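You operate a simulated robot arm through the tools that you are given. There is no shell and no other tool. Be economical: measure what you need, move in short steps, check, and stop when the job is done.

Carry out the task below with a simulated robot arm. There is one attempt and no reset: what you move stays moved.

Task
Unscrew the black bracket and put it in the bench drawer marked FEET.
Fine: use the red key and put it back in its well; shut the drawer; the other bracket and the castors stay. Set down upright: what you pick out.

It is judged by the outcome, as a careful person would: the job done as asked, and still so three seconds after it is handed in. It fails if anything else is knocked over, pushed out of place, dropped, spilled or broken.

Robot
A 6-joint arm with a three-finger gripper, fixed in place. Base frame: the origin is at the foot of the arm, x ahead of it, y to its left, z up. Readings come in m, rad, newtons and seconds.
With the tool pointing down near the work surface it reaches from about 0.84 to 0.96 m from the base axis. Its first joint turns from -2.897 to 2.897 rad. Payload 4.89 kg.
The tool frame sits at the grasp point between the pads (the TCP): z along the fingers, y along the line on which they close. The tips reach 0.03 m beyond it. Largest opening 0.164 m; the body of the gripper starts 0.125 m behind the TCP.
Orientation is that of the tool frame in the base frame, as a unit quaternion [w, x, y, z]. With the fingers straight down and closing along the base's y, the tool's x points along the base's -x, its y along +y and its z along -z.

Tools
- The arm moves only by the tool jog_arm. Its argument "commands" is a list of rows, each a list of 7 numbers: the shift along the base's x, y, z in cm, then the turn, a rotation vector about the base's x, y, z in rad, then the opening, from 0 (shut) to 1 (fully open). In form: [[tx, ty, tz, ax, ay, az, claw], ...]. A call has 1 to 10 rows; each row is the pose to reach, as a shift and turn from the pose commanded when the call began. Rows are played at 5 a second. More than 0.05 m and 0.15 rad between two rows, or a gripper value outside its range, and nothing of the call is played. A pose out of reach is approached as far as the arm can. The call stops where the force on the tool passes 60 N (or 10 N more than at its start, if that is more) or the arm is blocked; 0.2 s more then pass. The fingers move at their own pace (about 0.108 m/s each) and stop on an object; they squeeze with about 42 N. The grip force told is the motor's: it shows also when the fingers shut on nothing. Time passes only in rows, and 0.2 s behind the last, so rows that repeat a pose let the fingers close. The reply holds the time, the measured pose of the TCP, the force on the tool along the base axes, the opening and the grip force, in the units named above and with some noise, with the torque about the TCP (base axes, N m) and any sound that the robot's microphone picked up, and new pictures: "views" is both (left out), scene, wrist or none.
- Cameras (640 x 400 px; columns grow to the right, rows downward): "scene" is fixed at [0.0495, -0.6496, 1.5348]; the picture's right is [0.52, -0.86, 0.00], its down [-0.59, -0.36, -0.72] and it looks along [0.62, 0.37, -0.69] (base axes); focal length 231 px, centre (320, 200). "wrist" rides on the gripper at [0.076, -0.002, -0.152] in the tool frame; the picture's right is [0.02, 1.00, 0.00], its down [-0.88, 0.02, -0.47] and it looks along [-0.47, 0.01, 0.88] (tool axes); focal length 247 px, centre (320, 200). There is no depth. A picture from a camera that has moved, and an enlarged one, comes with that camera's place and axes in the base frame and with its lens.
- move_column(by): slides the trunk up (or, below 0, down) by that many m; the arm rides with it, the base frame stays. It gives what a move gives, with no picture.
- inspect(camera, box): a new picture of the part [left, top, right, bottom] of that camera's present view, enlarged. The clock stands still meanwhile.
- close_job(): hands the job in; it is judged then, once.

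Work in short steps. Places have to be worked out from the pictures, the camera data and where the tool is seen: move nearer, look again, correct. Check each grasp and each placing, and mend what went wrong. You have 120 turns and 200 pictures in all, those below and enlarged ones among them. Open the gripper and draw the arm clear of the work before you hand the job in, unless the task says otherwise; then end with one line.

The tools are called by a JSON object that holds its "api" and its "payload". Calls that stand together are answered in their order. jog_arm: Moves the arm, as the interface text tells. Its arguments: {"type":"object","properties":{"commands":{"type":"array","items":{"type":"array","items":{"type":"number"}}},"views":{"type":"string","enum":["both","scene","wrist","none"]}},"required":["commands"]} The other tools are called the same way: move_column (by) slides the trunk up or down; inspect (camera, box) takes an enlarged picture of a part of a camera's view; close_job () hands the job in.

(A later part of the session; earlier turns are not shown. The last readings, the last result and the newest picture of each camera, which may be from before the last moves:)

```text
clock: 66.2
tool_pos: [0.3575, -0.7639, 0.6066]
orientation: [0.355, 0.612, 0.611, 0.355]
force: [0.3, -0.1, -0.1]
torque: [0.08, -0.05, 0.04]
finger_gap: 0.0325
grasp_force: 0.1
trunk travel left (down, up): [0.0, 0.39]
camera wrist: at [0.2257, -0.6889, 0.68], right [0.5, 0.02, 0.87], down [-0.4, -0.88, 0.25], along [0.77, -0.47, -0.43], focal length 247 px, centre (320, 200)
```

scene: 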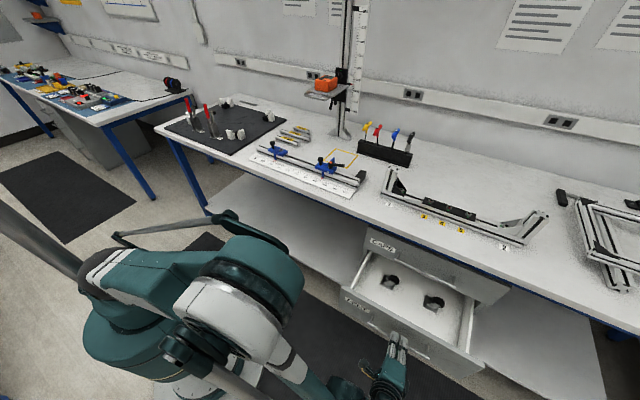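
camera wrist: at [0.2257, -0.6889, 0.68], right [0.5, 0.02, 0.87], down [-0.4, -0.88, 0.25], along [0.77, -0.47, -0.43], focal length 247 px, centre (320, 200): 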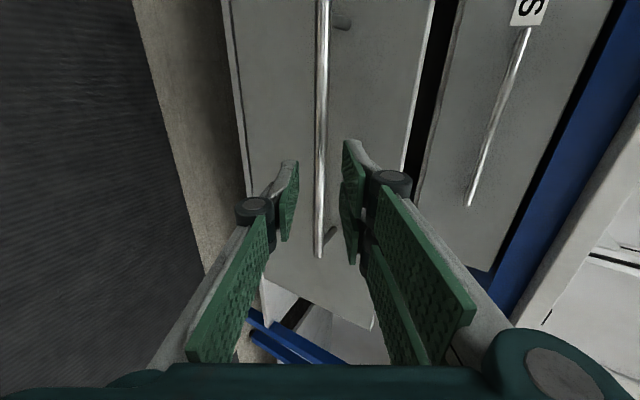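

Clear of the handle. I raise the trunk again.

{"api": "move_column", "payload": {"by": 0.3}}

{"api": "jog_arm", "payload": {"commands": [[0, 0, 4, 0, 0.131, 0, 0.4], [0, 0, 8, 0, 0.262, 0, 0.5], [0, 0, 12, 0, 0.393, 0, 0.6], [0, 0, 16, 0, 0.524, 0, 0.6], [0, 0, 20, 0, 0.655, 0, 0.6], [0, 0, 24, 0, 0.786, 0, 0.6], [0, 0, 26, 0, 0.917, 0, 0.6], [0, 0, 28, 0, 1.051, 0, 0.6]], "views": "both"}}

```text
clock: 69.2
tool_pos: [0.3587, -0.7648, 0.9063]
orientation: [0.355, 0.612, 0.611, 0.355]
force: [-0.7, 0.6, -1.0]
torque: [0.03, -0.01, -0.01]
finger_gap: 0.0326
grasp_force: 0.0
trunk travel left (down, up): [-0.3, 0.09]
```

```text
clock: 71.0
tool_pos: [0.357, -0.766, 1.1857]
orientation: [0.0, 0.708, 0.706, -0.001]
force: [-0.7, -0.7, -0.1]
torque: [0.04, -0.1, -0.02]
finger_gap: 0.0984
grasp_force: 0.1
trunk travel left (down, up): [-0.3, 0.09]
camera wrist: at [0.3563, -0.6905, 1.3366], right [1.0, 0.02, 0.0], down [0.02, -0.88, 0.47], along [0.01, -0.47, -0.88], focal length 247 px, centre (320, 200)
```

scene: 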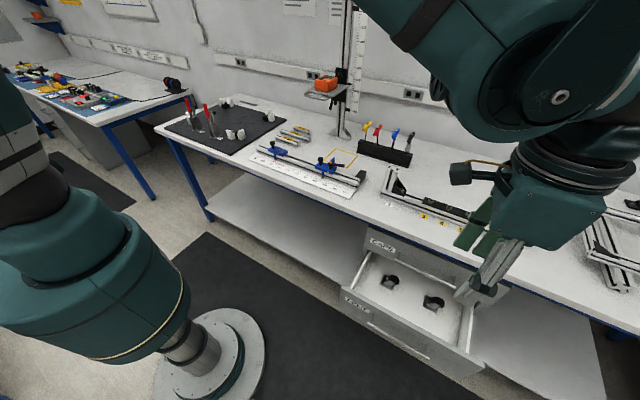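
wrist: 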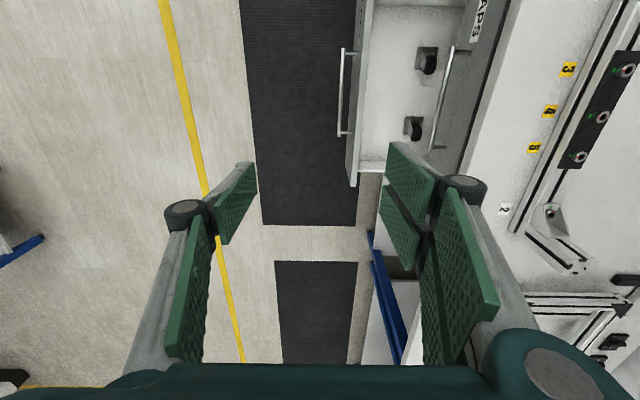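

Tool points down, closing along x. I move over the bracket at safe height.

{"api": "jog_arm", "payload": {"commands": [[4.4, 1.9, 0, 0, 0, 0, 0.6], [8.8, 3.8, 0, 0, 0, 0, 0.6], [13.2, 5.7, 0, 0, 0, 0, 0.6], [17.6, 7.6, 0, 0, 0, 0, 0.6], [22, 9.5, 0, 0, 0, 0, 0.6], [26.4, 11.4, 0, 0, 0, 0, 0.6], [30.8, 13.3, 0, 0, 0, 0, 0.6], [35.2, 15.2, 0, 0, 0, 0, 0.6], [39.6, 17.1, 0, 0, 0, 0, 0.55], [44.1, 19.8, 0, 0, 0, 0, 0.5]], "views": "wrist"}}

{"api": "inspect", "payload": {"camera": "scene", "box": [388, 166, 424, 198]}}

```text
refused: row 10 steps farther than a row can; nothing moved
```

```text
12.50 times, centred on (406, 182) of scene
camera zoom: at [0.0495, -0.6496, 1.5348], right [0.52, -0.86, 0.0], down [-0.59, -0.36, -0.72], along [0.62, 0.37, -0.69], focal length 2884 px, centre (-755, 425)
```

zoom: 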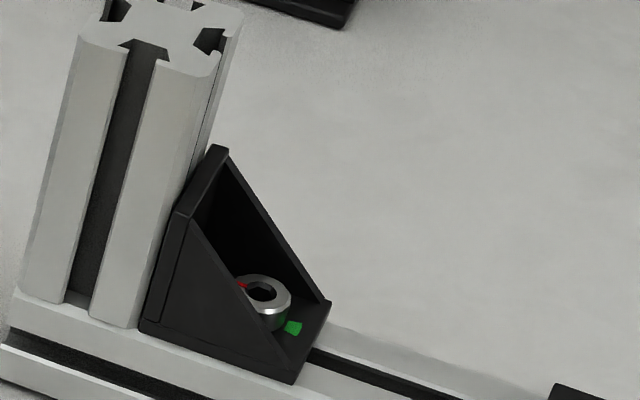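

A row was too long. Same move with even steps; from the zoom the bracket spans about x 0.780–0.817, y −0.543…−0.590, top z 0.985.

{"api": "jog_arm", "payload": {"commands": [[4.4, 2, 0, 0, 0, 0, 0.6], [8.8, 4, 0, 0, 0, 0, 0.6], [13.2, 6, 0, 0, 0, 0, 0.6], [17.6, 8, 0, 0, 0, 0, 0.6], [22, 10, 0, 0, 0, 0, 0.6], [26.4, 12, 0, 0, 0, 0, 0.6], [30.8, 14, 0, 0, 0, 0, 0.6], [35.2, 16, 0, 0, 0, 0, 0.6], [39.6, 18, 0, 0, 0, 0, 0.55], [44, 20, 0, 0, 0, 0, 0.5]], "views": "both"}}

{"api": "inspect", "payload": {"camera": "wrist", "box": [240, 60, 400, 160]}}

```text
clock: 73.2
tool_pos: [0.7951, -0.5655, 1.188]
orientation: [0.0, 0.707, 0.707, 0.001]
force: [-1.3, -0.7, 0.7]
torque: [0.05, -0.13, -0.01]
finger_gap: 0.0821
grasp_force: 0.1
trunk travel left (down, up): [-0.3, 0.09]
camera wrist: at [0.7947, -0.49, 1.3388], right [1.0, 0.02, 0.0], down [0.02, -0.88, 0.47], along [0.01, -0.47, -0.88], focal length 247 px, centre (320, 200)
```

scene: 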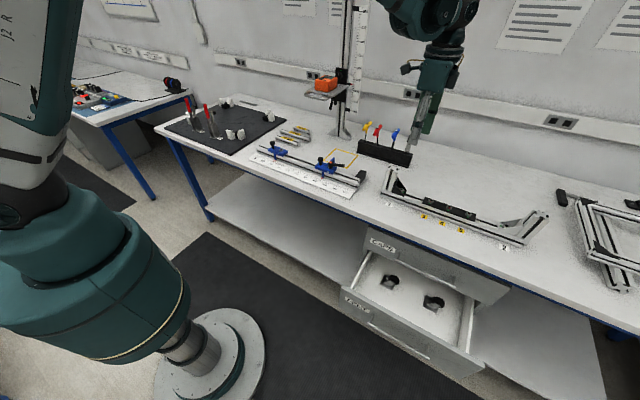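
wrist: 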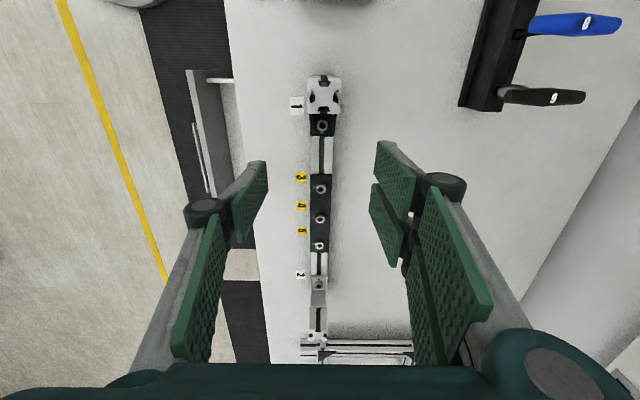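

```text
4.00 times, centred on (320, 110) of wrist
camera zoom: at [0.7947, -0.49, 1.3388], right [1.0, 0.02, 0.0], down [0.02, -0.88, 0.47], along [0.01, -0.47, -0.88], focal length 988 px, centre (320, 560)
```

zoom: 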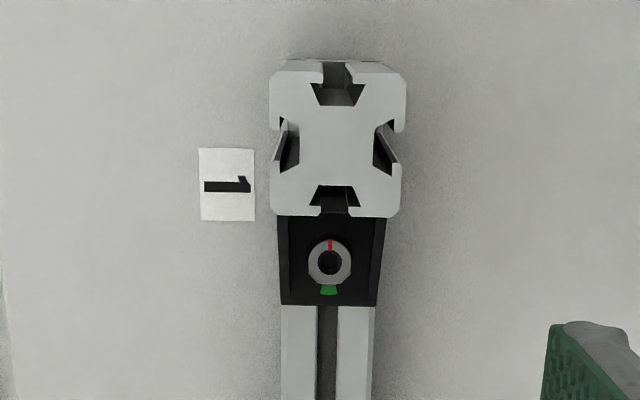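

The bracket centre is x ≈ 0.799. I align and descend to about 5 cm above the grasp height, then check.

{"api": "jog_arm", "payload": {"commands": [[0.3, 0.3, -4, 0, 0, 0, 0.5], [0.3, 0.3, -8, 0, 0, 0, 0.5], [0.3, 0.3, -12, 0, 0, 0, 0.5], [0.3, 0.3, -15, 0, 0, 0, 0.5], [0.3, 0.3, -18, 0, 0, 0, 0.5], [0.3, 0.3, -18, 0, 0, 0, 0.5]], "views": "wrist"}}

{"api": "inspect", "payload": {"camera": "scene", "box": [380, 150, 430, 200]}}

```text
clock: 74.6
tool_pos: [0.7999, -0.561, 1.0055]
orientation: [0.0, 0.708, 0.706, 0.0]
force: [1.0, 0.3, 0.0]
torque: [0.03, 0.09, -0.01]
finger_gap: 0.0822
grasp_force: 0.0
trunk travel left (down, up): [-0.3, 0.09]
camera wrist: at [0.7993, -0.486, 1.1575], right [1.0, 0.02, 0.0], down [0.02, -0.88, 0.47], along [0.01, -0.47, -0.88], focal length 247 px, centre (320, 200)
```

wrist: 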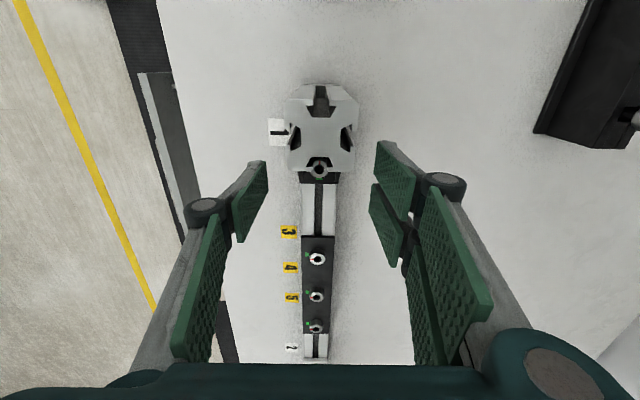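

```text
8.00 times, centred on (405, 175) of scene
camera zoom: at [0.0495, -0.6496, 1.5348], right [0.52, -0.86, 0.0], down [-0.59, -0.36, -0.72], along [0.62, 0.37, -0.69], focal length 1846 px, centre (-360, 400)
```

zoom: 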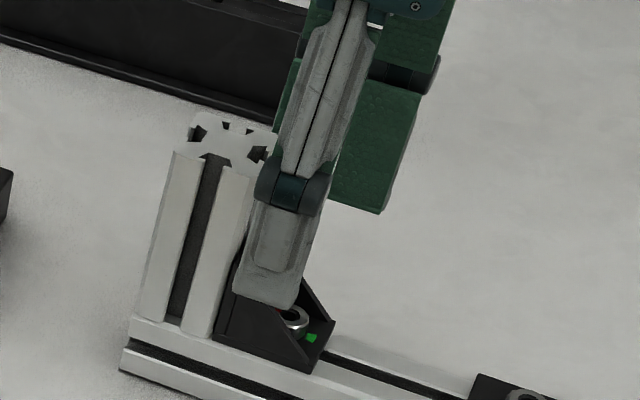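

Well placed. I descend to grasp height (tips just above the rail top).

{"api": "jog_arm", "payload": {"commands": [[-0.05, -0.25, -1.5, 0, 0, 0, 0.5], [-0.05, -0.25, -3, 0, 0, 0, 0.5], [-0.05, -0.25, -4.2, 0, 0, 0, 0.5], [-0.05, -0.25, -4.2, 0, 0, 0, 0.5]], "views": "none"}}

{"api": "inspect", "payload": {"camera": "scene", "box": [380, 160, 430, 210]}}

{"api": "inspect", "payload": {"camera": "wrist", "box": [230, 60, 410, 220]}}

```text
clock: 75.6
tool_pos: [0.8013, -0.5628, 0.9625]
orientation: [-0.001, 0.707, 0.707, -0.001]
force: [-0.3, -0.4, -0.6]
torque: [0.01, 0.06, 0.02]
finger_gap: 0.082
grasp_force: 0.0
trunk travel left (down, up): [-0.3, 0.09]
```

```text
8.00 times, centred on (405, 185) of scene
camera zoom: at [0.0495, -0.6496, 1.5348], right [0.52, -0.86, 0.0], down [-0.59, -0.36, -0.72], along [0.62, 0.37, -0.69], focal length 1846 px, centre (-360, 320)
```

zoom: 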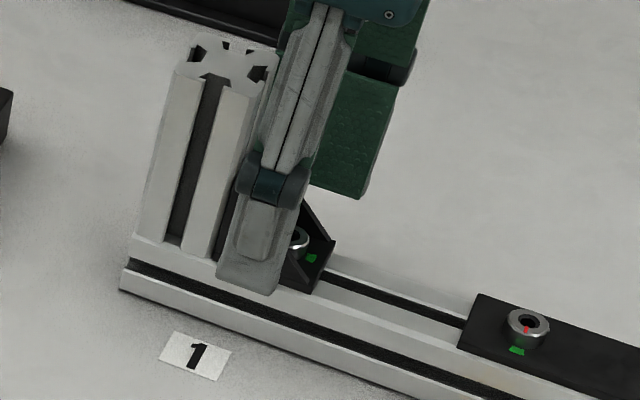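

```text
2.50 times, centred on (320, 140) of wrist
camera zoom: at [0.8002, -0.487, 1.1159], right [1.0, 0.02, 0.0], down [0.02, -0.88, 0.47], along [0.01, -0.47, -0.88], focal length 617 px, centre (320, 350)
```

zoom: 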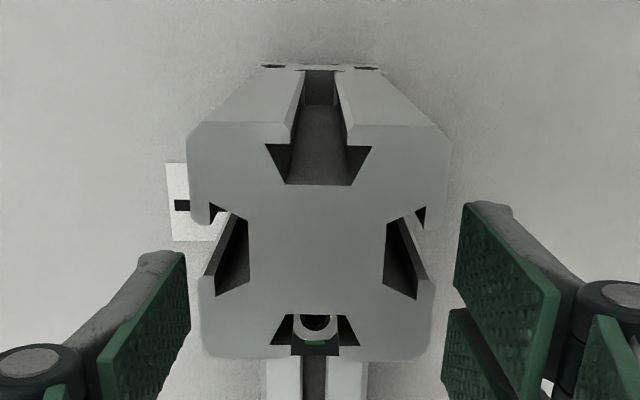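

Fingers straddle the bracket. I close.

{"api": "jog_arm", "payload": {"commands": [[-0.1, 0, 0, 0, 0, 0, 0.35], [-0.1, 0, 0, 0, 0, 0, 0.25], [-0.1, 0, 0, 0, 0, 0, 0.1], [-0.1, 0, 0, 0, 0, 0, 0], [-0.1, 0, 0, 0, 0, 0, 0]], "views": "none"}}

{"api": "inspect", "payload": {"camera": "scene", "box": [380, 160, 430, 210]}}

```text
clock: 76.8
tool_pos: [0.8001, -0.5634, 0.9633]
orientation: [0.0, 0.708, 0.706, 0.0]
force: [7.1, -1.9, 4.7]
torque: [-0.05, -0.23, -0.55]
finger_gap: 0.0397
grasp_force: 41.9
trunk travel left (down, up): [-0.3, 0.09]
```

```text
8.00 times, centred on (405, 185) of scene
camera zoom: at [0.0495, -0.6496, 1.5348], right [0.52, -0.86, 0.0], down [-0.59, -0.36, -0.72], along [0.62, 0.37, -0.69], focal length 1846 px, centre (-360, 320)
```

zoom: 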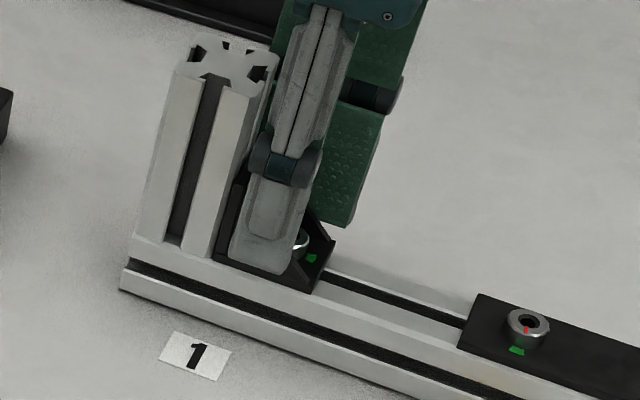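

Gripped at 0.0397 m. A tiny test lift of 3 mm, watching the force.

{"api": "jog_arm", "payload": {"commands": [[0.1, 0, 0, 0, 0, 0, 0], [0.1, 0, 0.15, 0, 0, 0, 0], [0.1, 0, 0.3, 0, 0, 0, 0]], "views": "none"}}

{"api": "inspect", "payload": {"camera": "scene", "box": [380, 160, 430, 210]}}

```text
clock: 77.6
tool_pos: [0.803, -0.563, 0.9665]
orientation: [-0.001, 0.707, 0.707, 0.0]
force: [-0.1, 0.6, -0.3]
torque: [-0.02, 0.0, 0.02]
finger_gap: 0.0392
grasp_force: 42.0
trunk travel left (down, up): [-0.3, 0.09]
```

```text
8.00 times, centred on (405, 185) of scene
camera zoom: at [0.0495, -0.6496, 1.5348], right [0.52, -0.86, 0.0], down [-0.59, -0.36, -0.72], along [0.62, 0.37, -0.69], focal length 1846 px, centre (-360, 320)
```

zoom: 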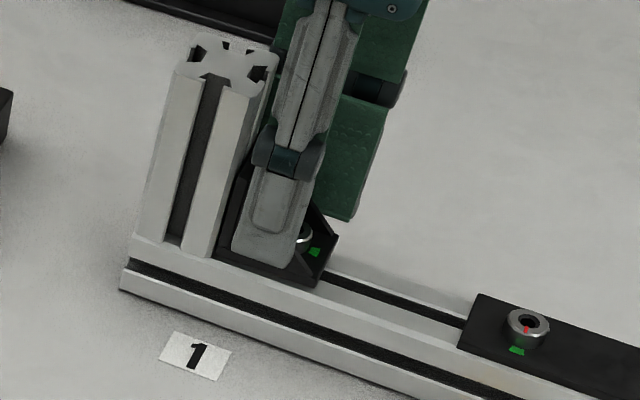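

The bracket rises freely with no force: it's unscrewed. I lift it straight up.

{"api": "jog_arm", "payload": {"commands": [[0, 0, 0.7, 0, 0, 0, 0], [0, -0.05, 1.5, 0, 0, 0, 0], [0, -0.1, 3, 0, 0, 0, 0], [0, -0.2, 6, 0, 0, 0, 0], [0, -0.2, 10, 0, 0, 0, 0], [0, -0.2, 14, 0, 0, 0, 0], [0, -0.2, 17, 0, 0, 0, 0]], "views": "both"}}

{"api": "inspect", "payload": {"camera": "scene", "box": [370, 100, 480, 210]}}

```text
clock: 79.2
tool_pos: [0.8012, -0.5666, 1.1356]
orientation: [0.0, 0.707, 0.707, 0.0]
force: [-0.7, 0.4, -0.8]
torque: [-0.03, 0.02, 0.0]
finger_gap: 0.0393
grasp_force: 41.4
trunk travel left (down, up): [-0.3, 0.09]
camera wrist: at [0.7992, -0.4916, 1.2878], right [1.0, 0.02, 0.0], down [0.02, -0.88, 0.47], along [0.01, -0.47, -0.88], focal length 247 px, centre (320, 200)
```

scene: 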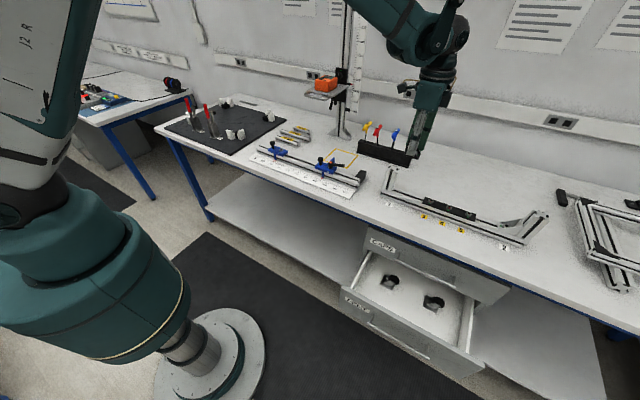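
wrist: 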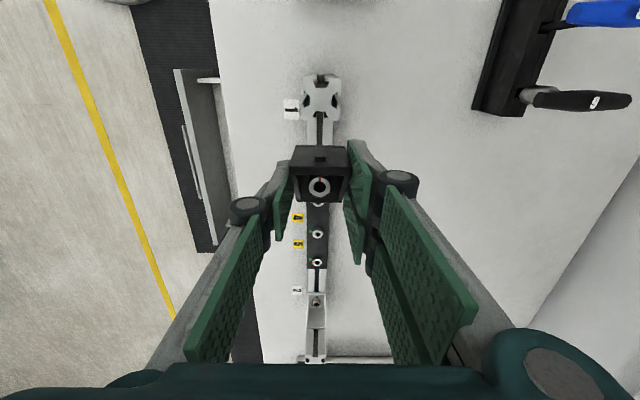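

```text
3.64 times, centred on (425, 155) of scene
camera zoom: at [0.0495, -0.6496, 1.5348], right [0.52, -0.86, 0.0], down [-0.59, -0.36, -0.72], along [0.62, 0.37, -0.69], focal length 839 px, centre (-62, 364)
```

zoom: 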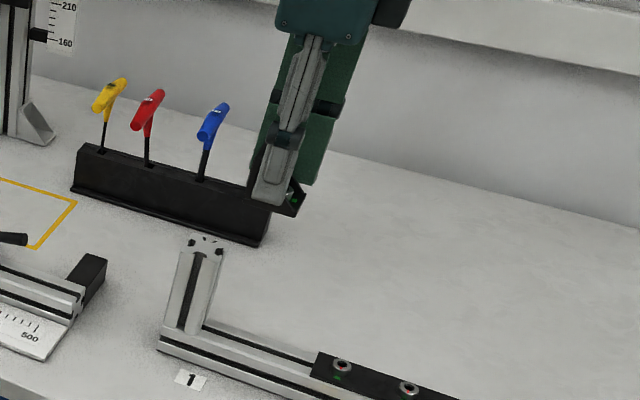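

The bracket with its bolt is in hand; rail and the rest unmoved. I carry it to above the open drawer (x 0.53, y −0.765).

{"api": "jog_arm", "payload": {"commands": [[-3.5, -2.5, 0, 0, 0, 0, 0], [-7, -5, 0, 0, 0, 0, 0], [-10.5, -7.5, 0, 0, 0, 0, 0], [-14, -10, 0, 0, 0, 0, 0], [-17.5, -12.5, 0, 0, 0, 0, 0], [-21, -15, 0, 0, 0, 0, 0], [-24.5, -17.5, 0, 0, 0, 0, 0], [-27.2, -19.9, 0, 0, 0, 0, 0]], "views": "wrist"}}

{"api": "move_column", "payload": {"by": -0.3}}

{"api": "jog_arm", "payload": {"commands": [[0, 0, 0, 0, 0, 0, 0]], "views": "both"}}

```text
clock: 81.0
tool_pos: [0.531, -0.7653, 1.1361]
orientation: [0.0, 0.707, 0.708, 0.0]
force: [-0.4, 1.0, -1.4]
torque: [-0.12, 0.1, -0.01]
finger_gap: 0.0392
grasp_force: 42.0
trunk travel left (down, up): [-0.3, 0.09]
camera wrist: at [0.5293, -0.6903, 1.2879], right [1.0, 0.02, 0.0], down [0.02, -0.88, 0.47], along [0.01, -0.47, -0.88], focal length 247 px, centre (320, 200)
```

wrist: 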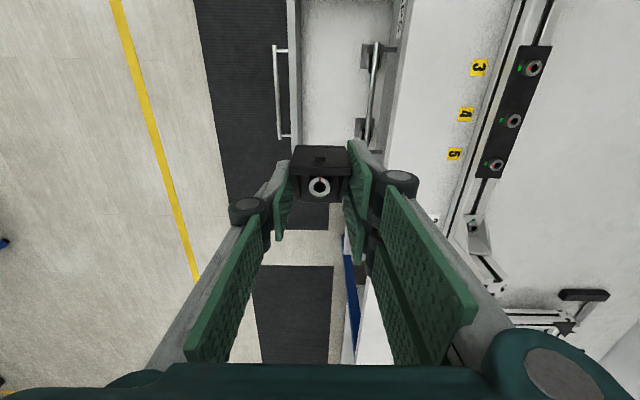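

```text
clock: 84.0
tool_pos: [0.5307, -0.7662, 0.8365]
orientation: [0.0, 0.707, 0.707, -0.001]
force: [-0.6, -0.4, -0.8]
torque: [0.03, -0.01, -0.01]
finger_gap: 0.0392
grasp_force: 42.0
trunk travel left (down, up): [0.0, 0.39]
```

```text
clock: 84.4
tool_pos: [0.5292, -0.7661, 0.8358]
orientation: [0.0, 0.707, 0.707, 0.0]
force: [0.2, 0.0, -0.8]
torque: [0.02, 0.01, -0.03]
finger_gap: 0.0391
grasp_force: 41.6
trunk travel left (down, up): [0.0, 0.39]
camera wrist: at [0.5288, -0.6909, 0.9878], right [1.0, 0.02, 0.0], down [0.02, -0.88, 0.47], along [0.01, -0.47, -0.88], focal length 247 px, centre (320, 200)
```

scene: 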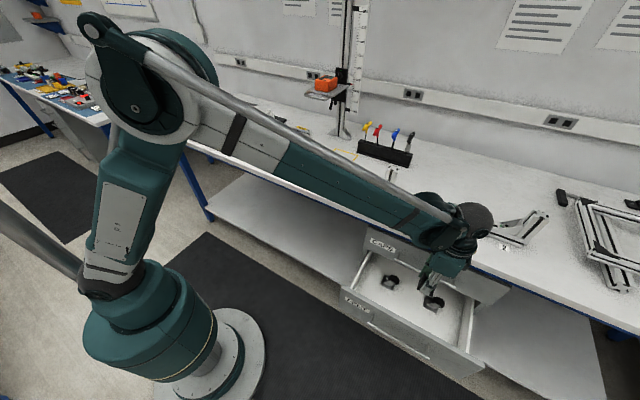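
wrist: 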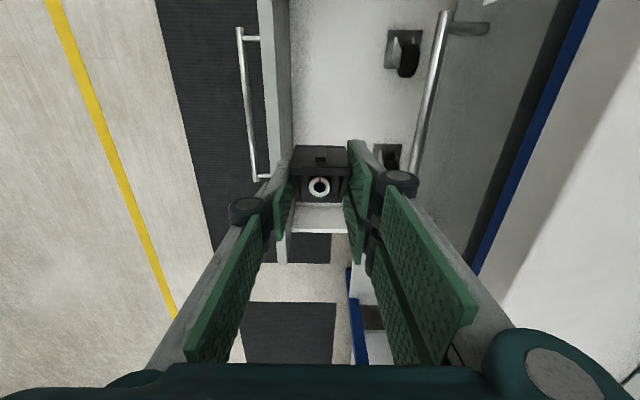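

The fingers' closing direction along x would bring the gripper body near the CAPS handle, so I rotate the tool 90° about the vertical before lowering.

{"api": "jog_arm", "payload": {"commands": [[0.1, 0, 0, 0, 0, 0.145, 0], [0.2, 0, 0, 0, 0, 0.29, 0], [0.3, 0, 0, 0, 0, 0.435, 0], [0.4, 0, 0, 0, 0, 0.58, 0], [0.5, 0, 0, 0, 0, 0.725, 0], [0.6, 0, 0, 0, 0, 0.87, 0], [0.7, 0, 0, 0, 0, 1.015, 0], [0.8, 0, 0, 0, 0, 1.16, 0], [0.9, 0, 0, 0, 0, 1.305, 0], [1, 0, 0, 0, 0, 1.45, 0]], "views": "none"}}

{"api": "jog_arm", "payload": {"commands": [[0, 0, -2, 0, 0, 0.121, 0], [0, 0, -6, 0, 0, 0.121, 0], [0, 0, -10, 0, 0, 0.121, 0], [0, 0, -13, 0, 0, 0.121, 0], [0, 0, -13, 0, 0, 0.121, 0]], "views": "both"}}

{"api": "inspect", "payload": {"camera": "scene", "box": [340, 220, 490, 340]}}

```text
clock: 86.6
tool_pos: [0.5396, -0.7664, 0.8357]
orientation: [0.001, 0.059, 0.998, 0.001]
force: [-0.2, -0.2, -1.1]
torque: [0.0, -0.03, 0.0]
finger_gap: 0.0392
grasp_force: 42.0
trunk travel left (down, up): [0.0, 0.39]
```

```text
clock: 87.8
tool_pos: [0.5402, -0.7656, 0.7054]
orientation: [0.0, 0.0, 1.0, 0.0]
force: [0.4, 0.5, -0.5]
torque: [-0.03, -0.02, 0.01]
finger_gap: 0.0393
grasp_force: 42.2
trunk travel left (down, up): [0.0, 0.39]
camera wrist: at [0.464, -0.7678, 0.8571], right [-0.02, 1.0, 0.0], down [0.88, 0.02, 0.47], along [0.47, 0.01, -0.88], focal length 247 px, centre (320, 200)
```

scene: 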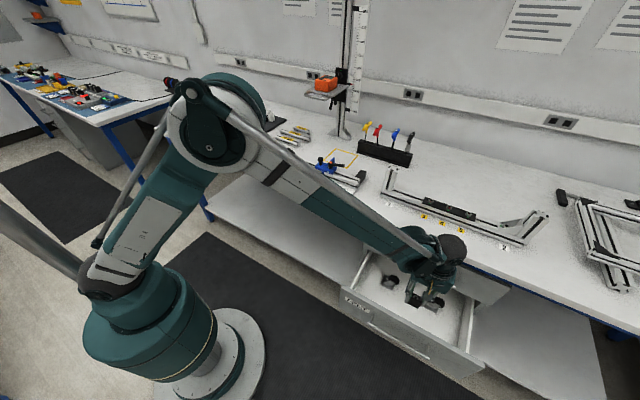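
wrist: 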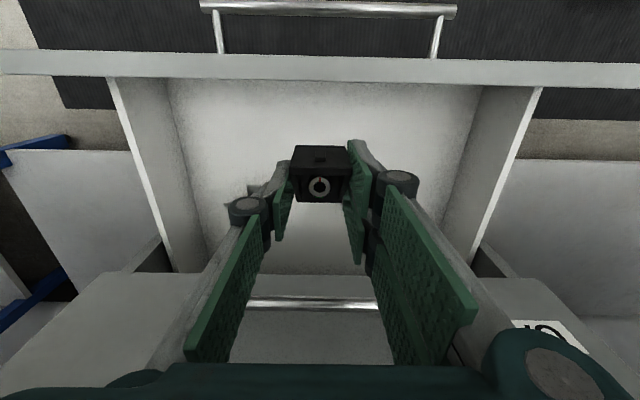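

```text
3.33 times, centred on (415, 280) of scene
camera zoom: at [0.0495, -0.6496, 1.5348], right [0.52, -0.86, 0.0], down [-0.59, -0.36, -0.72], along [0.62, 0.37, -0.69], focal length 769 px, centre (3, -67)
```

zoom: 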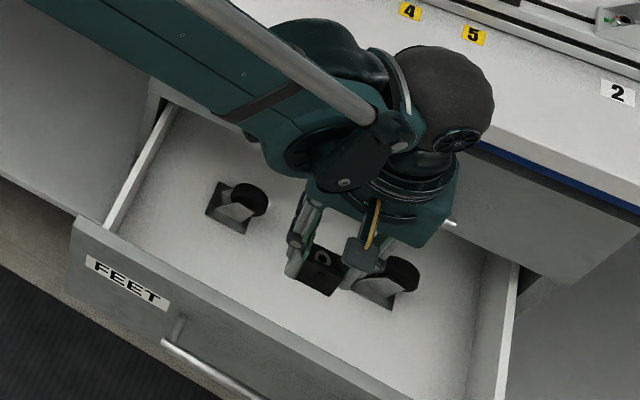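

All clear around. I lower further toward the drawer floor and watch the force.

{"api": "jog_arm", "payload": {"commands": [[0, 0, -3, 0, 0, 0, 0], [0, 0, -6, 0, 0, 0, 0], [0, 0, -8.5, 0, 0, 0, 0], [0, 0, -9.5, 0, 0, 0, 0], [0, 0, -10.5, 0, 0, 0, 0]], "views": "wrist"}}

{"api": "inspect", "payload": {"camera": "scene", "box": [370, 240, 450, 310]}}

```text
clock: 89.0
tool_pos: [0.5416, -0.766, 0.6014]
orientation: [0.001, 0.0, 1.0, -0.001]
force: [-0.1, -0.1, -0.8]
torque: [-0.03, -0.06, -0.01]
finger_gap: 0.039
grasp_force: 41.5
trunk travel left (down, up): [0.0, 0.39]
camera wrist: at [0.4644, -0.7685, 0.753], right [-0.02, 1.0, 0.0], down [0.88, 0.02, 0.47], along [0.47, 0.01, -0.88], focal length 247 px, centre (320, 200)
```

wrist: 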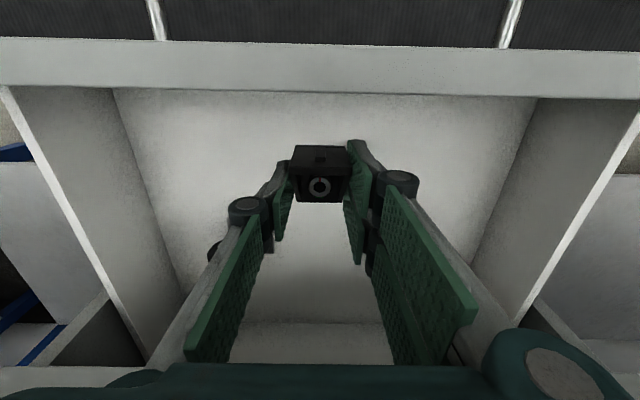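

```text
5.71 times, centred on (410, 275) of scene
camera zoom: at [0.0495, -0.6496, 1.5348], right [0.52, -0.86, 0.0], down [-0.59, -0.36, -0.72], along [0.62, 0.37, -0.69], focal length 1318 px, centre (-194, -229)
```

zoom: 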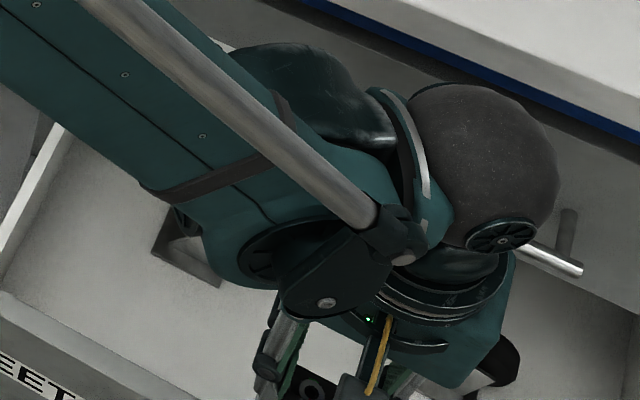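

No contact yet. I continue in small steps.

{"api": "jog_arm", "payload": {"commands": [[0, 0, -0.4, 0, 0, 0, 0], [0, 0, -0.8, 0, 0, 0, 0], [0, 0, -1.2, 0, 0, 0, 0], [0, 0, -1.6, 0, 0, 0, 0]], "views": "none"}}

{"api": "inspect", "payload": {"camera": "wrist", "box": [220, 80, 420, 280]}}

```text
clock: 90.0
tool_pos: [0.539, -0.7661, 0.5845]
orientation: [-0.001, 0.0, 1.0, 0.001]
force: [-0.8, 1.1, -0.4]
torque: [-0.07, -0.01, 0.0]
finger_gap: 0.0387
grasp_force: 41.7
trunk travel left (down, up): [0.0, 0.39]
```

```text
2.00 times, centred on (320, 180) of wrist
camera zoom: at [0.4636, -0.7688, 0.7367], right [-0.02, 1.0, 0.0], down [0.88, 0.02, 0.47], along [0.47, 0.01, -0.88], focal length 494 px, centre (320, 240)
```

zoom: 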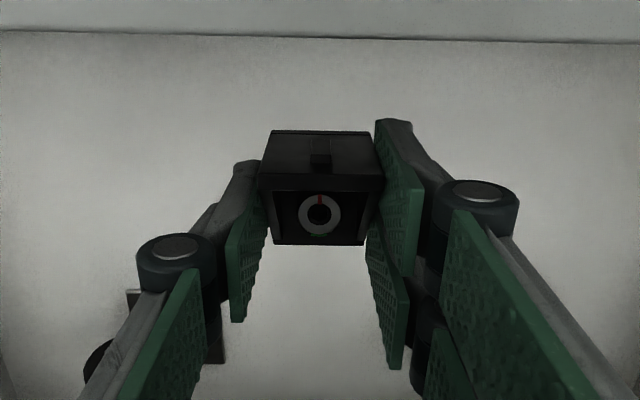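

Still nothing touched; bracket and open floor are clear of the castor. I go on down.

{"api": "jog_arm", "payload": {"commands": [[0, 0, -0.3, 0, 0, 0, 0], [0, 0, -0.6, 0, 0, 0, 0], [0, 0, -0.9, 0, 0, 0, 0], [0, 0, -1.2, 0, 0, 0, 0], [0, 0, -1.5, 0, 0, 0, 0]], "views": "none"}}

```text
clock: 91.2
tool_pos: [0.5416, -0.7661, 0.57]
orientation: [0.0, 0.0, 1.0, 0.0]
force: [0.5, 0.4, -1.1]
torque: [0.0, -0.01, 0.03]
finger_gap: 0.0396
grasp_force: 41.9
trunk travel left (down, up): [0.0, 0.39]
```

No contact at bottom ≈ 0.534; continue.

{"api": "jog_arm", "payload": {"commands": [[0, 0, -0.3, 0, 0, 0, 0], [0, 0, -0.6, 0, 0, 0, 0], [0, 0, -0.9, 0, 0, 0, 0], [0, 0, -1.2, 0, 0, 0, 0]], "views": "wrist"}}

```text
clock: 92.2
tool_pos: [0.5416, -0.765, 0.5579]
orientation: [0.0, 0.0, 1.0, 0.001]
force: [-1.1, -0.8, 0.0]
torque: [-0.01, 0.01, -0.01]
finger_gap: 0.0391
grasp_force: 41.5
trunk travel left (down, up): [0.0, 0.39]
camera wrist: at [0.464, -0.7686, 0.7096], right [-0.02, 1.0, 0.0], down [0.88, 0.02, 0.47], along [0.47, 0.01, -0.88], focal length 247 px, centre (320, 200)
```

wrist: 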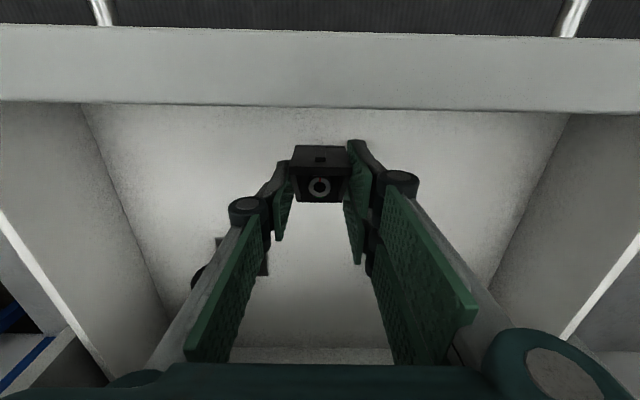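

Floor should be close. Smaller steps now.

{"api": "jog_arm", "payload": {"commands": [[0, 0, -0.2, 0, 0, 0, 0], [0, 0, -0.4, 0, 0, 0, 0], [0, 0, -0.6, 0, 0, 0, 0], [0, 0, -0.8, 0, 0, 0, 0]], "views": "none"}}

```text
clock: 93.2
tool_pos: [0.5384, -0.7665, 0.5512]
orientation: [0.001, 0.0, 1.0, 0.0]
force: [0.0, -0.5, -0.7]
torque: [0.0, -0.04, 0.01]
finger_gap: 0.0391
grasp_force: 42.0
trunk travel left (down, up): [0.0, 0.39]
```

{"api": "jog_arm", "payload": {"commands": [[0, 0, -0.2, 0, 0, 0, 0], [0, 0, -0.4, 0, 0, 0, 0], [0, 0, -0.6, 0, 0, 0, 0], [0, 0, -0.8, 0, 0, 0, 0]], "views": "wrist"}}

{"api": "inspect", "payload": {"camera": "scene", "box": [380, 250, 440, 310]}}

```text
clock: 94.2
tool_pos: [0.5402, -0.7664, 0.5422]
orientation: [0.0, 0.0, 1.0, 0.0]
force: [0.3, 0.7, -1.5]
torque: [-0.02, 0.0, -0.01]
finger_gap: 0.0395
grasp_force: 41.8
trunk travel left (down, up): [0.0, 0.39]
camera wrist: at [0.4636, -0.7693, 0.6947], right [-0.02, 1.0, 0.0], down [0.88, 0.02, 0.47], along [0.47, 0.01, -0.88], focal length 247 px, centre (320, 200)
```

wrist: 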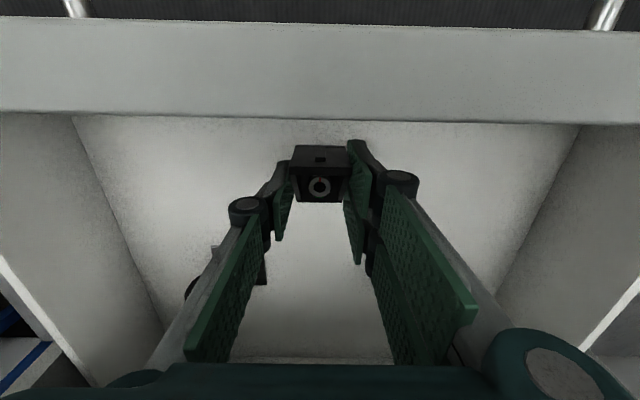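

```text
6.67 times, centred on (410, 280) of scene
camera zoom: at [0.0495, -0.6496, 1.5348], right [0.52, -0.86, 0.0], down [-0.59, -0.36, -0.72], along [0.62, 0.37, -0.69], focal length 1538 px, centre (-280, -333)
```

zoom: 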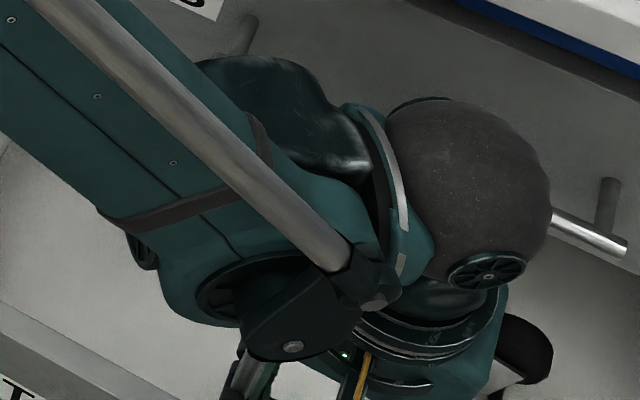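

Still free. I check the clearance of the wrist from the CAPS handle while going further in 2 mm steps.

{"api": "jog_arm", "payload": {"commands": [[-0.3, 0, -0.2, 0, 0, 0, 0], [-0.5, 0, -0.4, 0, 0, 0, 0], [-0.5, 0, -0.6, 0, 0, 0, 0], [-0.5, 0, -0.8, 0, 0, 0, 0], [-0.5, 0, -1.0, 0, 0, 0, 0]], "views": "none"}}

{"api": "inspect", "payload": {"camera": "wrist", "box": [220, 100, 420, 240]}}

```text
clock: 95.4
tool_pos: [0.5352, -0.7656, 0.5305]
orientation: [0.0, 0.0, 1.0, -0.001]
force: [0.7, 0.6, -0.6]
torque: [0.01, 0.02, -0.01]
finger_gap: 0.0393
grasp_force: 41.5
trunk travel left (down, up): [0.0, 0.39]
```

```text
2.86 times, centred on (320, 170) of wrist
camera zoom: at [0.4586, -0.7689, 0.6828], right [-0.02, 1.0, 0.0], down [0.88, 0.02, 0.47], along [0.47, 0.01, -0.88], focal length 706 px, centre (320, 286)
```

zoom: 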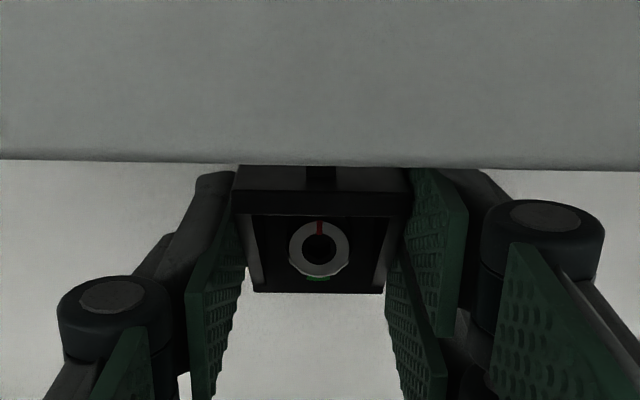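

The front panel turns out about 20 cm tall (z 0.43–0.64), so the floor is deeper (~0.45) and I need more room for the gripper. Plan: raise, rotate back 90° so a finger's outer side can gently push the front panel from inside and open the drawer ~9 cm further.

{"api": "jog_arm", "payload": {"commands": [[0.4, 0, 3, 0, 0, 0, 0], [0.4, 0, 7, 0, 0, 0, 0], [0.4, 0, 10, 0, 0, -0.14, 0], [0.2, 0, 10, 0, 0, -0.28, 0], [0, 0, 10, 0, 0, -0.42, 0], [0, 0, 10, 0, 0, -0.56, 0], [0, 0, 10, 0, 0, -0.7, 0], [0, 0, 10, 0, 0, -0.84, 0], [0, 0, 10, 0, 0, -0.98, 0], [0, 0, 10, 0, 0, -1.12, 0]], "views": "none"}}

{"api": "jog_arm", "payload": {"commands": [[0, 0, 0, 0, 0, -0.14, 0], [0, 0, 0, 0, 0, -0.28, 0], [0, 0, 0, 0, 0, -0.45, 0]], "views": "both"}}

```text
clock: 97.6
tool_pos: [0.5354, -0.7672, 0.6335]
orientation: [0.0, 0.533, 0.846, 0.0]
force: [-0.3, -0.2, -0.1]
torque: [0.0, 0.02, -0.01]
finger_gap: 0.0393
grasp_force: 41.8
trunk travel left (down, up): [0.0, 0.39]
```

```text
refused: row 3 steps farther than a row can; nothing moved
```

{"api": "jog_arm", "payload": {"commands": [[0, 0, 0, 0, 0, -0.14, 0], [0, 0, 0, 0, 0, -0.28, 0], [0, 0, 0, 0, 0, -0.42, 0], [0, 0, 0, 0, 0, -0.45, 0]], "views": "both"}}

```text
clock: 98.6
tool_pos: [0.5342, -0.766, 0.6327]
orientation: [0.001, 0.707, 0.707, 0.0]
force: [-1.0, 0.6, -0.8]
torque: [-0.03, -0.04, 0.04]
finger_gap: 0.0393
grasp_force: 41.9
trunk travel left (down, up): [0.0, 0.39]
camera wrist: at [0.5335, -0.6908, 0.7844], right [1.0, 0.02, 0.0], down [0.02, -0.88, 0.47], along [0.01, -0.47, -0.88], focal length 247 px, centre (320, 200)
```

scene: 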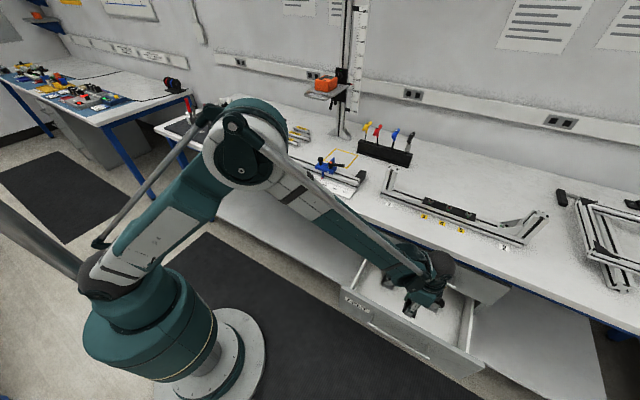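
wrist: 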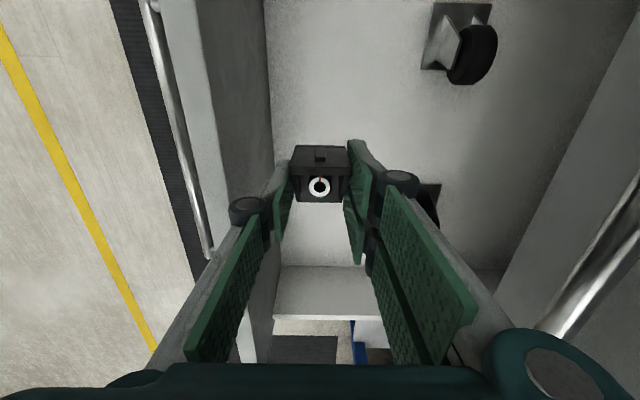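

Good view: floor about z 0.465. I lower to z 0.575 and then push gently in −x.

{"api": "jog_arm", "payload": {"commands": [[0, 0, -2, 0, 0, 0, 0], [0, 0, -4, 0, 0, 0, 0], [0, 0, -5.7, 0, 0, 0, 0], [-1, 0, -5.7, 0, 0, 0, 0], [-2, 0, -5.7, 0, 0, 0, 0], [-3, 0, -5.7, 0, 0, 0, 0]], "views": "wrist"}}

```text
clock: 100.0
tool_pos: [0.5069, -0.7673, 0.5744]
orientation: [0.0, 0.707, 0.708, -0.001]
force: [-0.4, 0.0, -1.2]
torque: [0.0, 0.04, -0.01]
finger_gap: 0.0392
grasp_force: 41.4
trunk travel left (down, up): [0.0, 0.39]
camera wrist: at [0.5046, -0.6912, 0.7257], right [1.0, 0.02, 0.0], down [0.02, -0.88, 0.47], along [0.01, -0.47, -0.88], focal length 247 px, centre (320, 200)
```

wrist: 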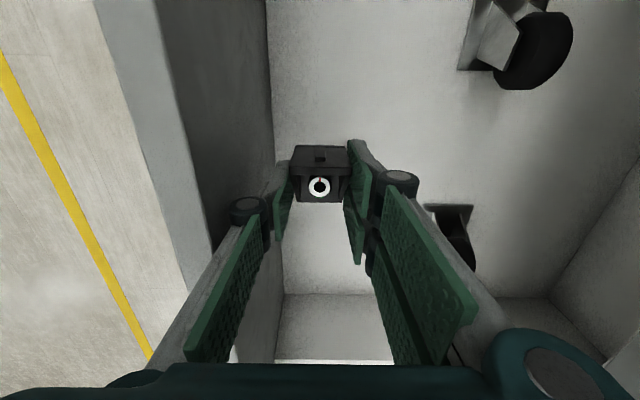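

Nearly at the panel. I push slowly on.

{"api": "jog_arm", "payload": {"commands": [[-0.8, 0, 0, 0, 0, 0, 0], [-1.6, 0, 0, 0, 0, 0, 0], [-2.4, 0, 0, 0, 0, 0, 0], [-3.2, 0, 0, 0, 0, 0, 0], [-4, 0, 0, 0, 0, 0, 0]], "views": "wrist"}}

```text
clock: 101.2
tool_pos: [0.4661, -0.7658, 0.575]
orientation: [0.0, 0.707, 0.707, 0.0]
force: [0.0, 0.5, -0.7]
torque: [-0.01, 0.04, 0.0]
finger_gap: 0.0392
grasp_force: 42.3
trunk travel left (down, up): [0.0, 0.39]
camera wrist: at [0.4641, -0.6913, 0.7272], right [1.0, 0.02, 0.0], down [0.02, -0.88, 0.47], along [0.01, -0.47, -0.88], focal length 247 px, centre (320, 200)
```

wrist: 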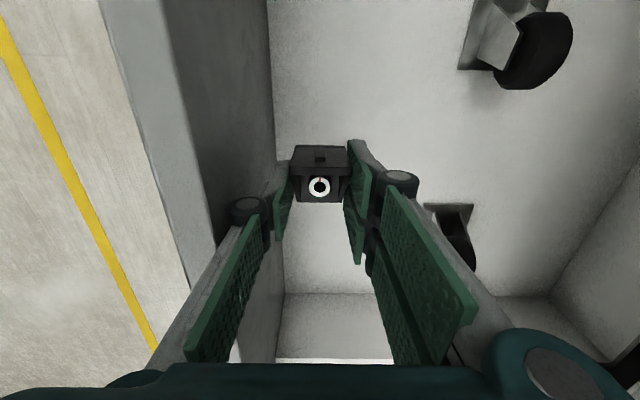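

The drawer follows with almost no force, castors undisturbed. 4.5 cm more.

{"api": "jog_arm", "payload": {"commands": [[-0.9, 0, 0, 0, 0, 0, 0], [-1.8, 0, 0, 0, 0, 0, 0], [-2.7, 0, 0, 0, 0, 0, 0], [-3.6, 0, 0, 0, 0, 0, 0], [-4.5, 0, 0, 0, 0, 0, 0]], "views": "both"}}

```text
clock: 102.4
tool_pos: [0.4197, -0.7684, 0.575]
orientation: [0.0, 0.707, 0.707, 0.0]
force: [0.0, 1.0, -0.8]
torque: [-0.03, 0.06, 0.01]
finger_gap: 0.0392
grasp_force: 42.2
trunk travel left (down, up): [0.0, 0.39]
camera wrist: at [0.4185, -0.6917, 0.7261], right [1.0, 0.02, 0.0], down [0.02, -0.88, 0.47], along [0.01, -0.47, -0.88], focal length 247 px, centre (320, 200)
```

scene: 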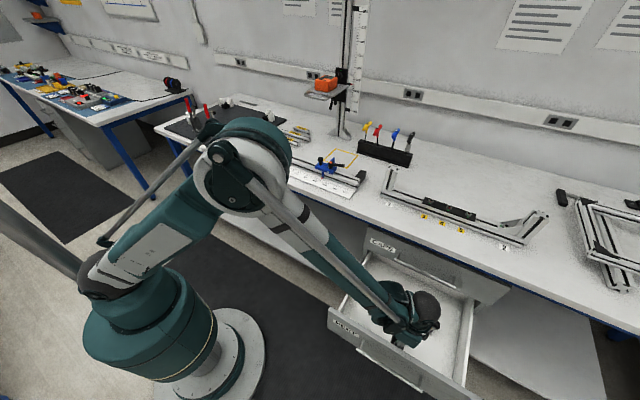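
wrist: 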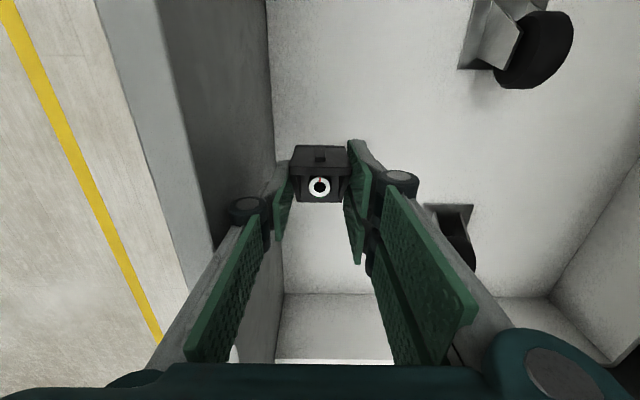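

The drawer is now ~31 cm open. I move back to x ≈ 0.495 (mid-floor, between panel and castors, y −0.766) and lower.

{"api": "jog_arm", "payload": {"commands": [[2.5, 0, 0, 0, 0, 0, 0], [5, 0, 0, 0, 0, 0, 0], [7.5, 0, 0, 0, 0, 0, 0], [7.5, 0, -2, 0, 0, 0, 0], [7.5, 0, -4, 0, 0, 0, 0], [7.5, 0, -5, 0, 0, 0, 0]], "views": "both"}}

{"api": "inspect", "payload": {"camera": "scene", "box": [330, 240, 480, 360]}}

```text
clock: 103.8
tool_pos: [0.4949, -0.7659, 0.5252]
orientation: [-0.001, 0.707, 0.707, -0.001]
force: [0.4, -0.1, -0.9]
torque: [-0.05, 0.0, 0.02]
finger_gap: 0.039
grasp_force: 42.1
trunk travel left (down, up): [0.0, 0.39]
camera wrist: at [0.493, -0.6909, 0.6768], right [1.0, 0.02, 0.0], down [0.02, -0.88, 0.47], along [0.01, -0.47, -0.88], focal length 247 px, centre (320, 200)
```

scene: 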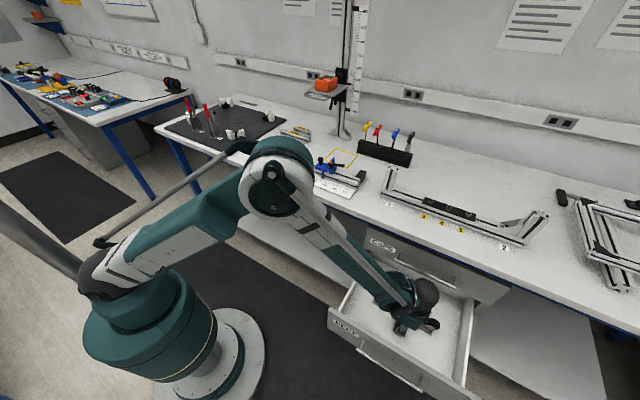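
wrist: 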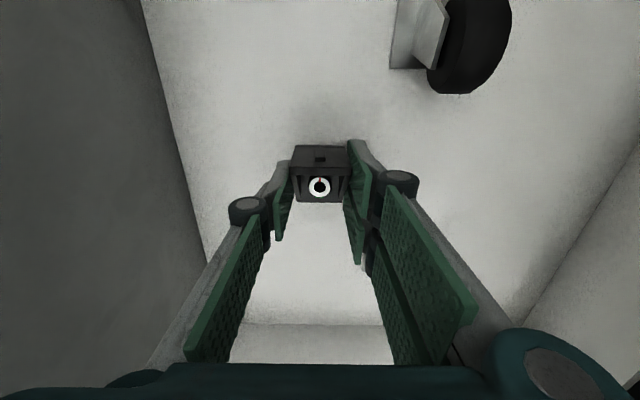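

```text
3.33 times, centred on (405, 300) of scene
camera zoom: at [0.0495, -0.6496, 1.5348], right [0.52, -0.86, 0.0], down [-0.59, -0.36, -0.72], along [0.62, 0.37, -0.69], focal length 769 px, centre (37, -133)
```

zoom: 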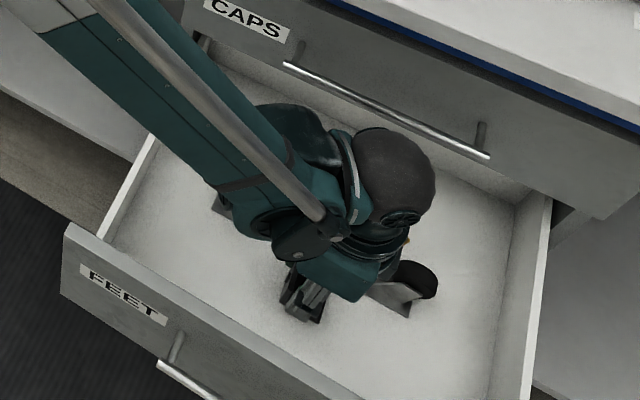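

Clear all around, front panel and castors well away. Lower in small steps to touch.

{"api": "jog_arm", "payload": {"commands": [[0, 0, -0.4, 0, 0, 0, 0], [0, 0, -0.8, 0, 0, 0, 0], [0, 0, -1.1, 0, 0, 0, 0], [0, 0, -1.4, 0, 0, 0, 0], [0, 0, -1.6, 0, 0, 0, 0]], "views": "none"}}

```text
clock: 105.0
tool_pos: [0.4935, -0.7662, 0.511]
orientation: [0.0, 0.707, 0.707, 0.0]
force: [1.9, -0.5, 30.0]
torque: [0.07, -0.06, -0.03]
finger_gap: 0.0396
grasp_force: 41.4
trunk travel left (down, up): [0.0, 0.39]
```

Contact with the floor (30 N). I ease up 1 mm and open the fingers modestly.

{"api": "jog_arm", "payload": {"commands": [[0, 0, 0.15, 0, 0, 0, 0], [0, 0, 0.15, 0, 0, 0, 0.2], [0, 0, 0.15, 0, 0, 0, 0.3], [0, 0, 0.15, 0, 0, 0, 0.38], [0, 0, 0.15, 0, 0, 0, 0.38]], "views": "wrist"}}

```text
clock: 106.2
tool_pos: [0.495, -0.7657, 0.5105]
orientation: [0.0, 0.707, 0.707, 0.0]
force: [0.6, -0.6, 0.8]
torque: [0.0, 0.01, 0.01]
finger_gap: 0.0624
grasp_force: 0.0
trunk travel left (down, up): [0.0, 0.39]
camera wrist: at [0.4934, -0.6897, 0.6626], right [1.0, 0.02, 0.0], down [0.02, -0.88, 0.47], along [0.01, -0.47, -0.88], focal length 247 px, centre (320, 200)
```

wrist: 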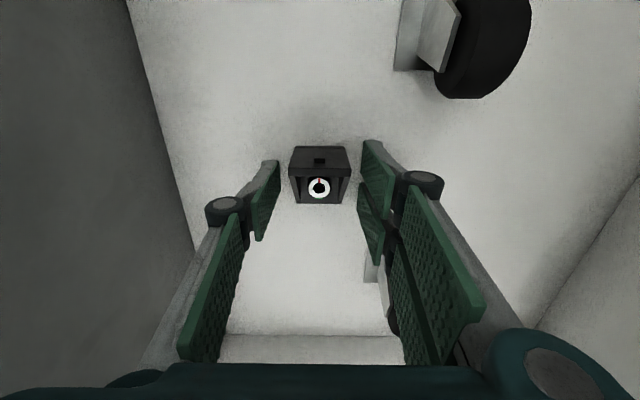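

The bracket stands upright, free of the fingers. I raise straight up.

{"api": "jog_arm", "payload": {"commands": [[0, 0, 2, 0, 0, 0, 0.38], [0, 0, 5, 0, 0, 0, 0.38], [0, 0, 9, 0, 0, 0, 0.38], [0, 0, 13, 0, 0, 0, 0.38], [0, 0, 17, 0, 0, 0, 0.38], [0, 0, 21, 0, 0, 0, 0.38], [0, 0, 25, 0, 0, 0, 0.38]], "views": "both"}}

```text
clock: 107.8
tool_pos: [0.4977, -0.7679, 0.7582]
orientation: [0.0, 0.708, 0.707, 0.0]
force: [-0.4, -0.8, -1.7]
torque: [0.17, 0.06, 0.01]
finger_gap: 0.0621
grasp_force: 0.1
trunk travel left (down, up): [0.0, 0.39]
camera wrist: at [0.496, -0.692, 0.9106], right [1.0, 0.02, 0.0], down [0.02, -0.88, 0.47], along [0.01, -0.47, -0.88], focal length 247 px, centre (320, 200)
```

scene: 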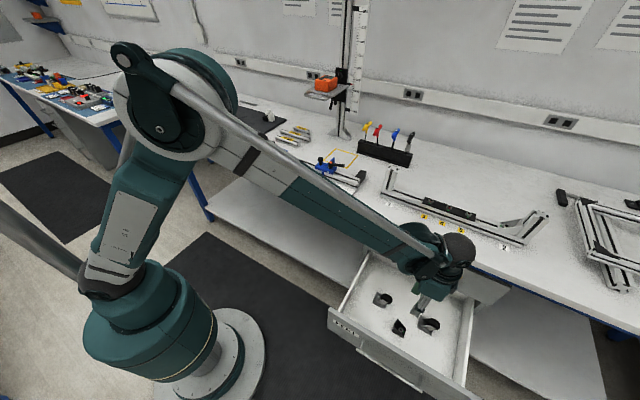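
wrist: 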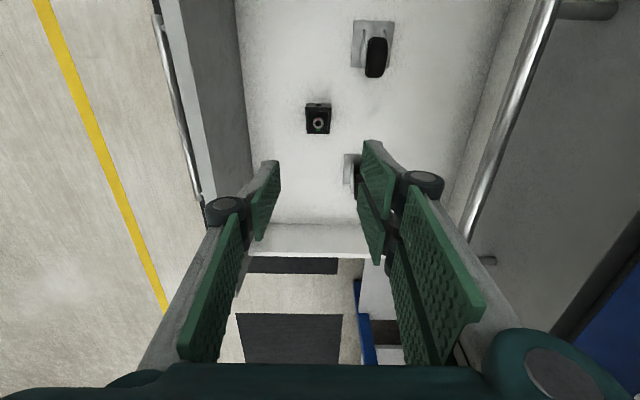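

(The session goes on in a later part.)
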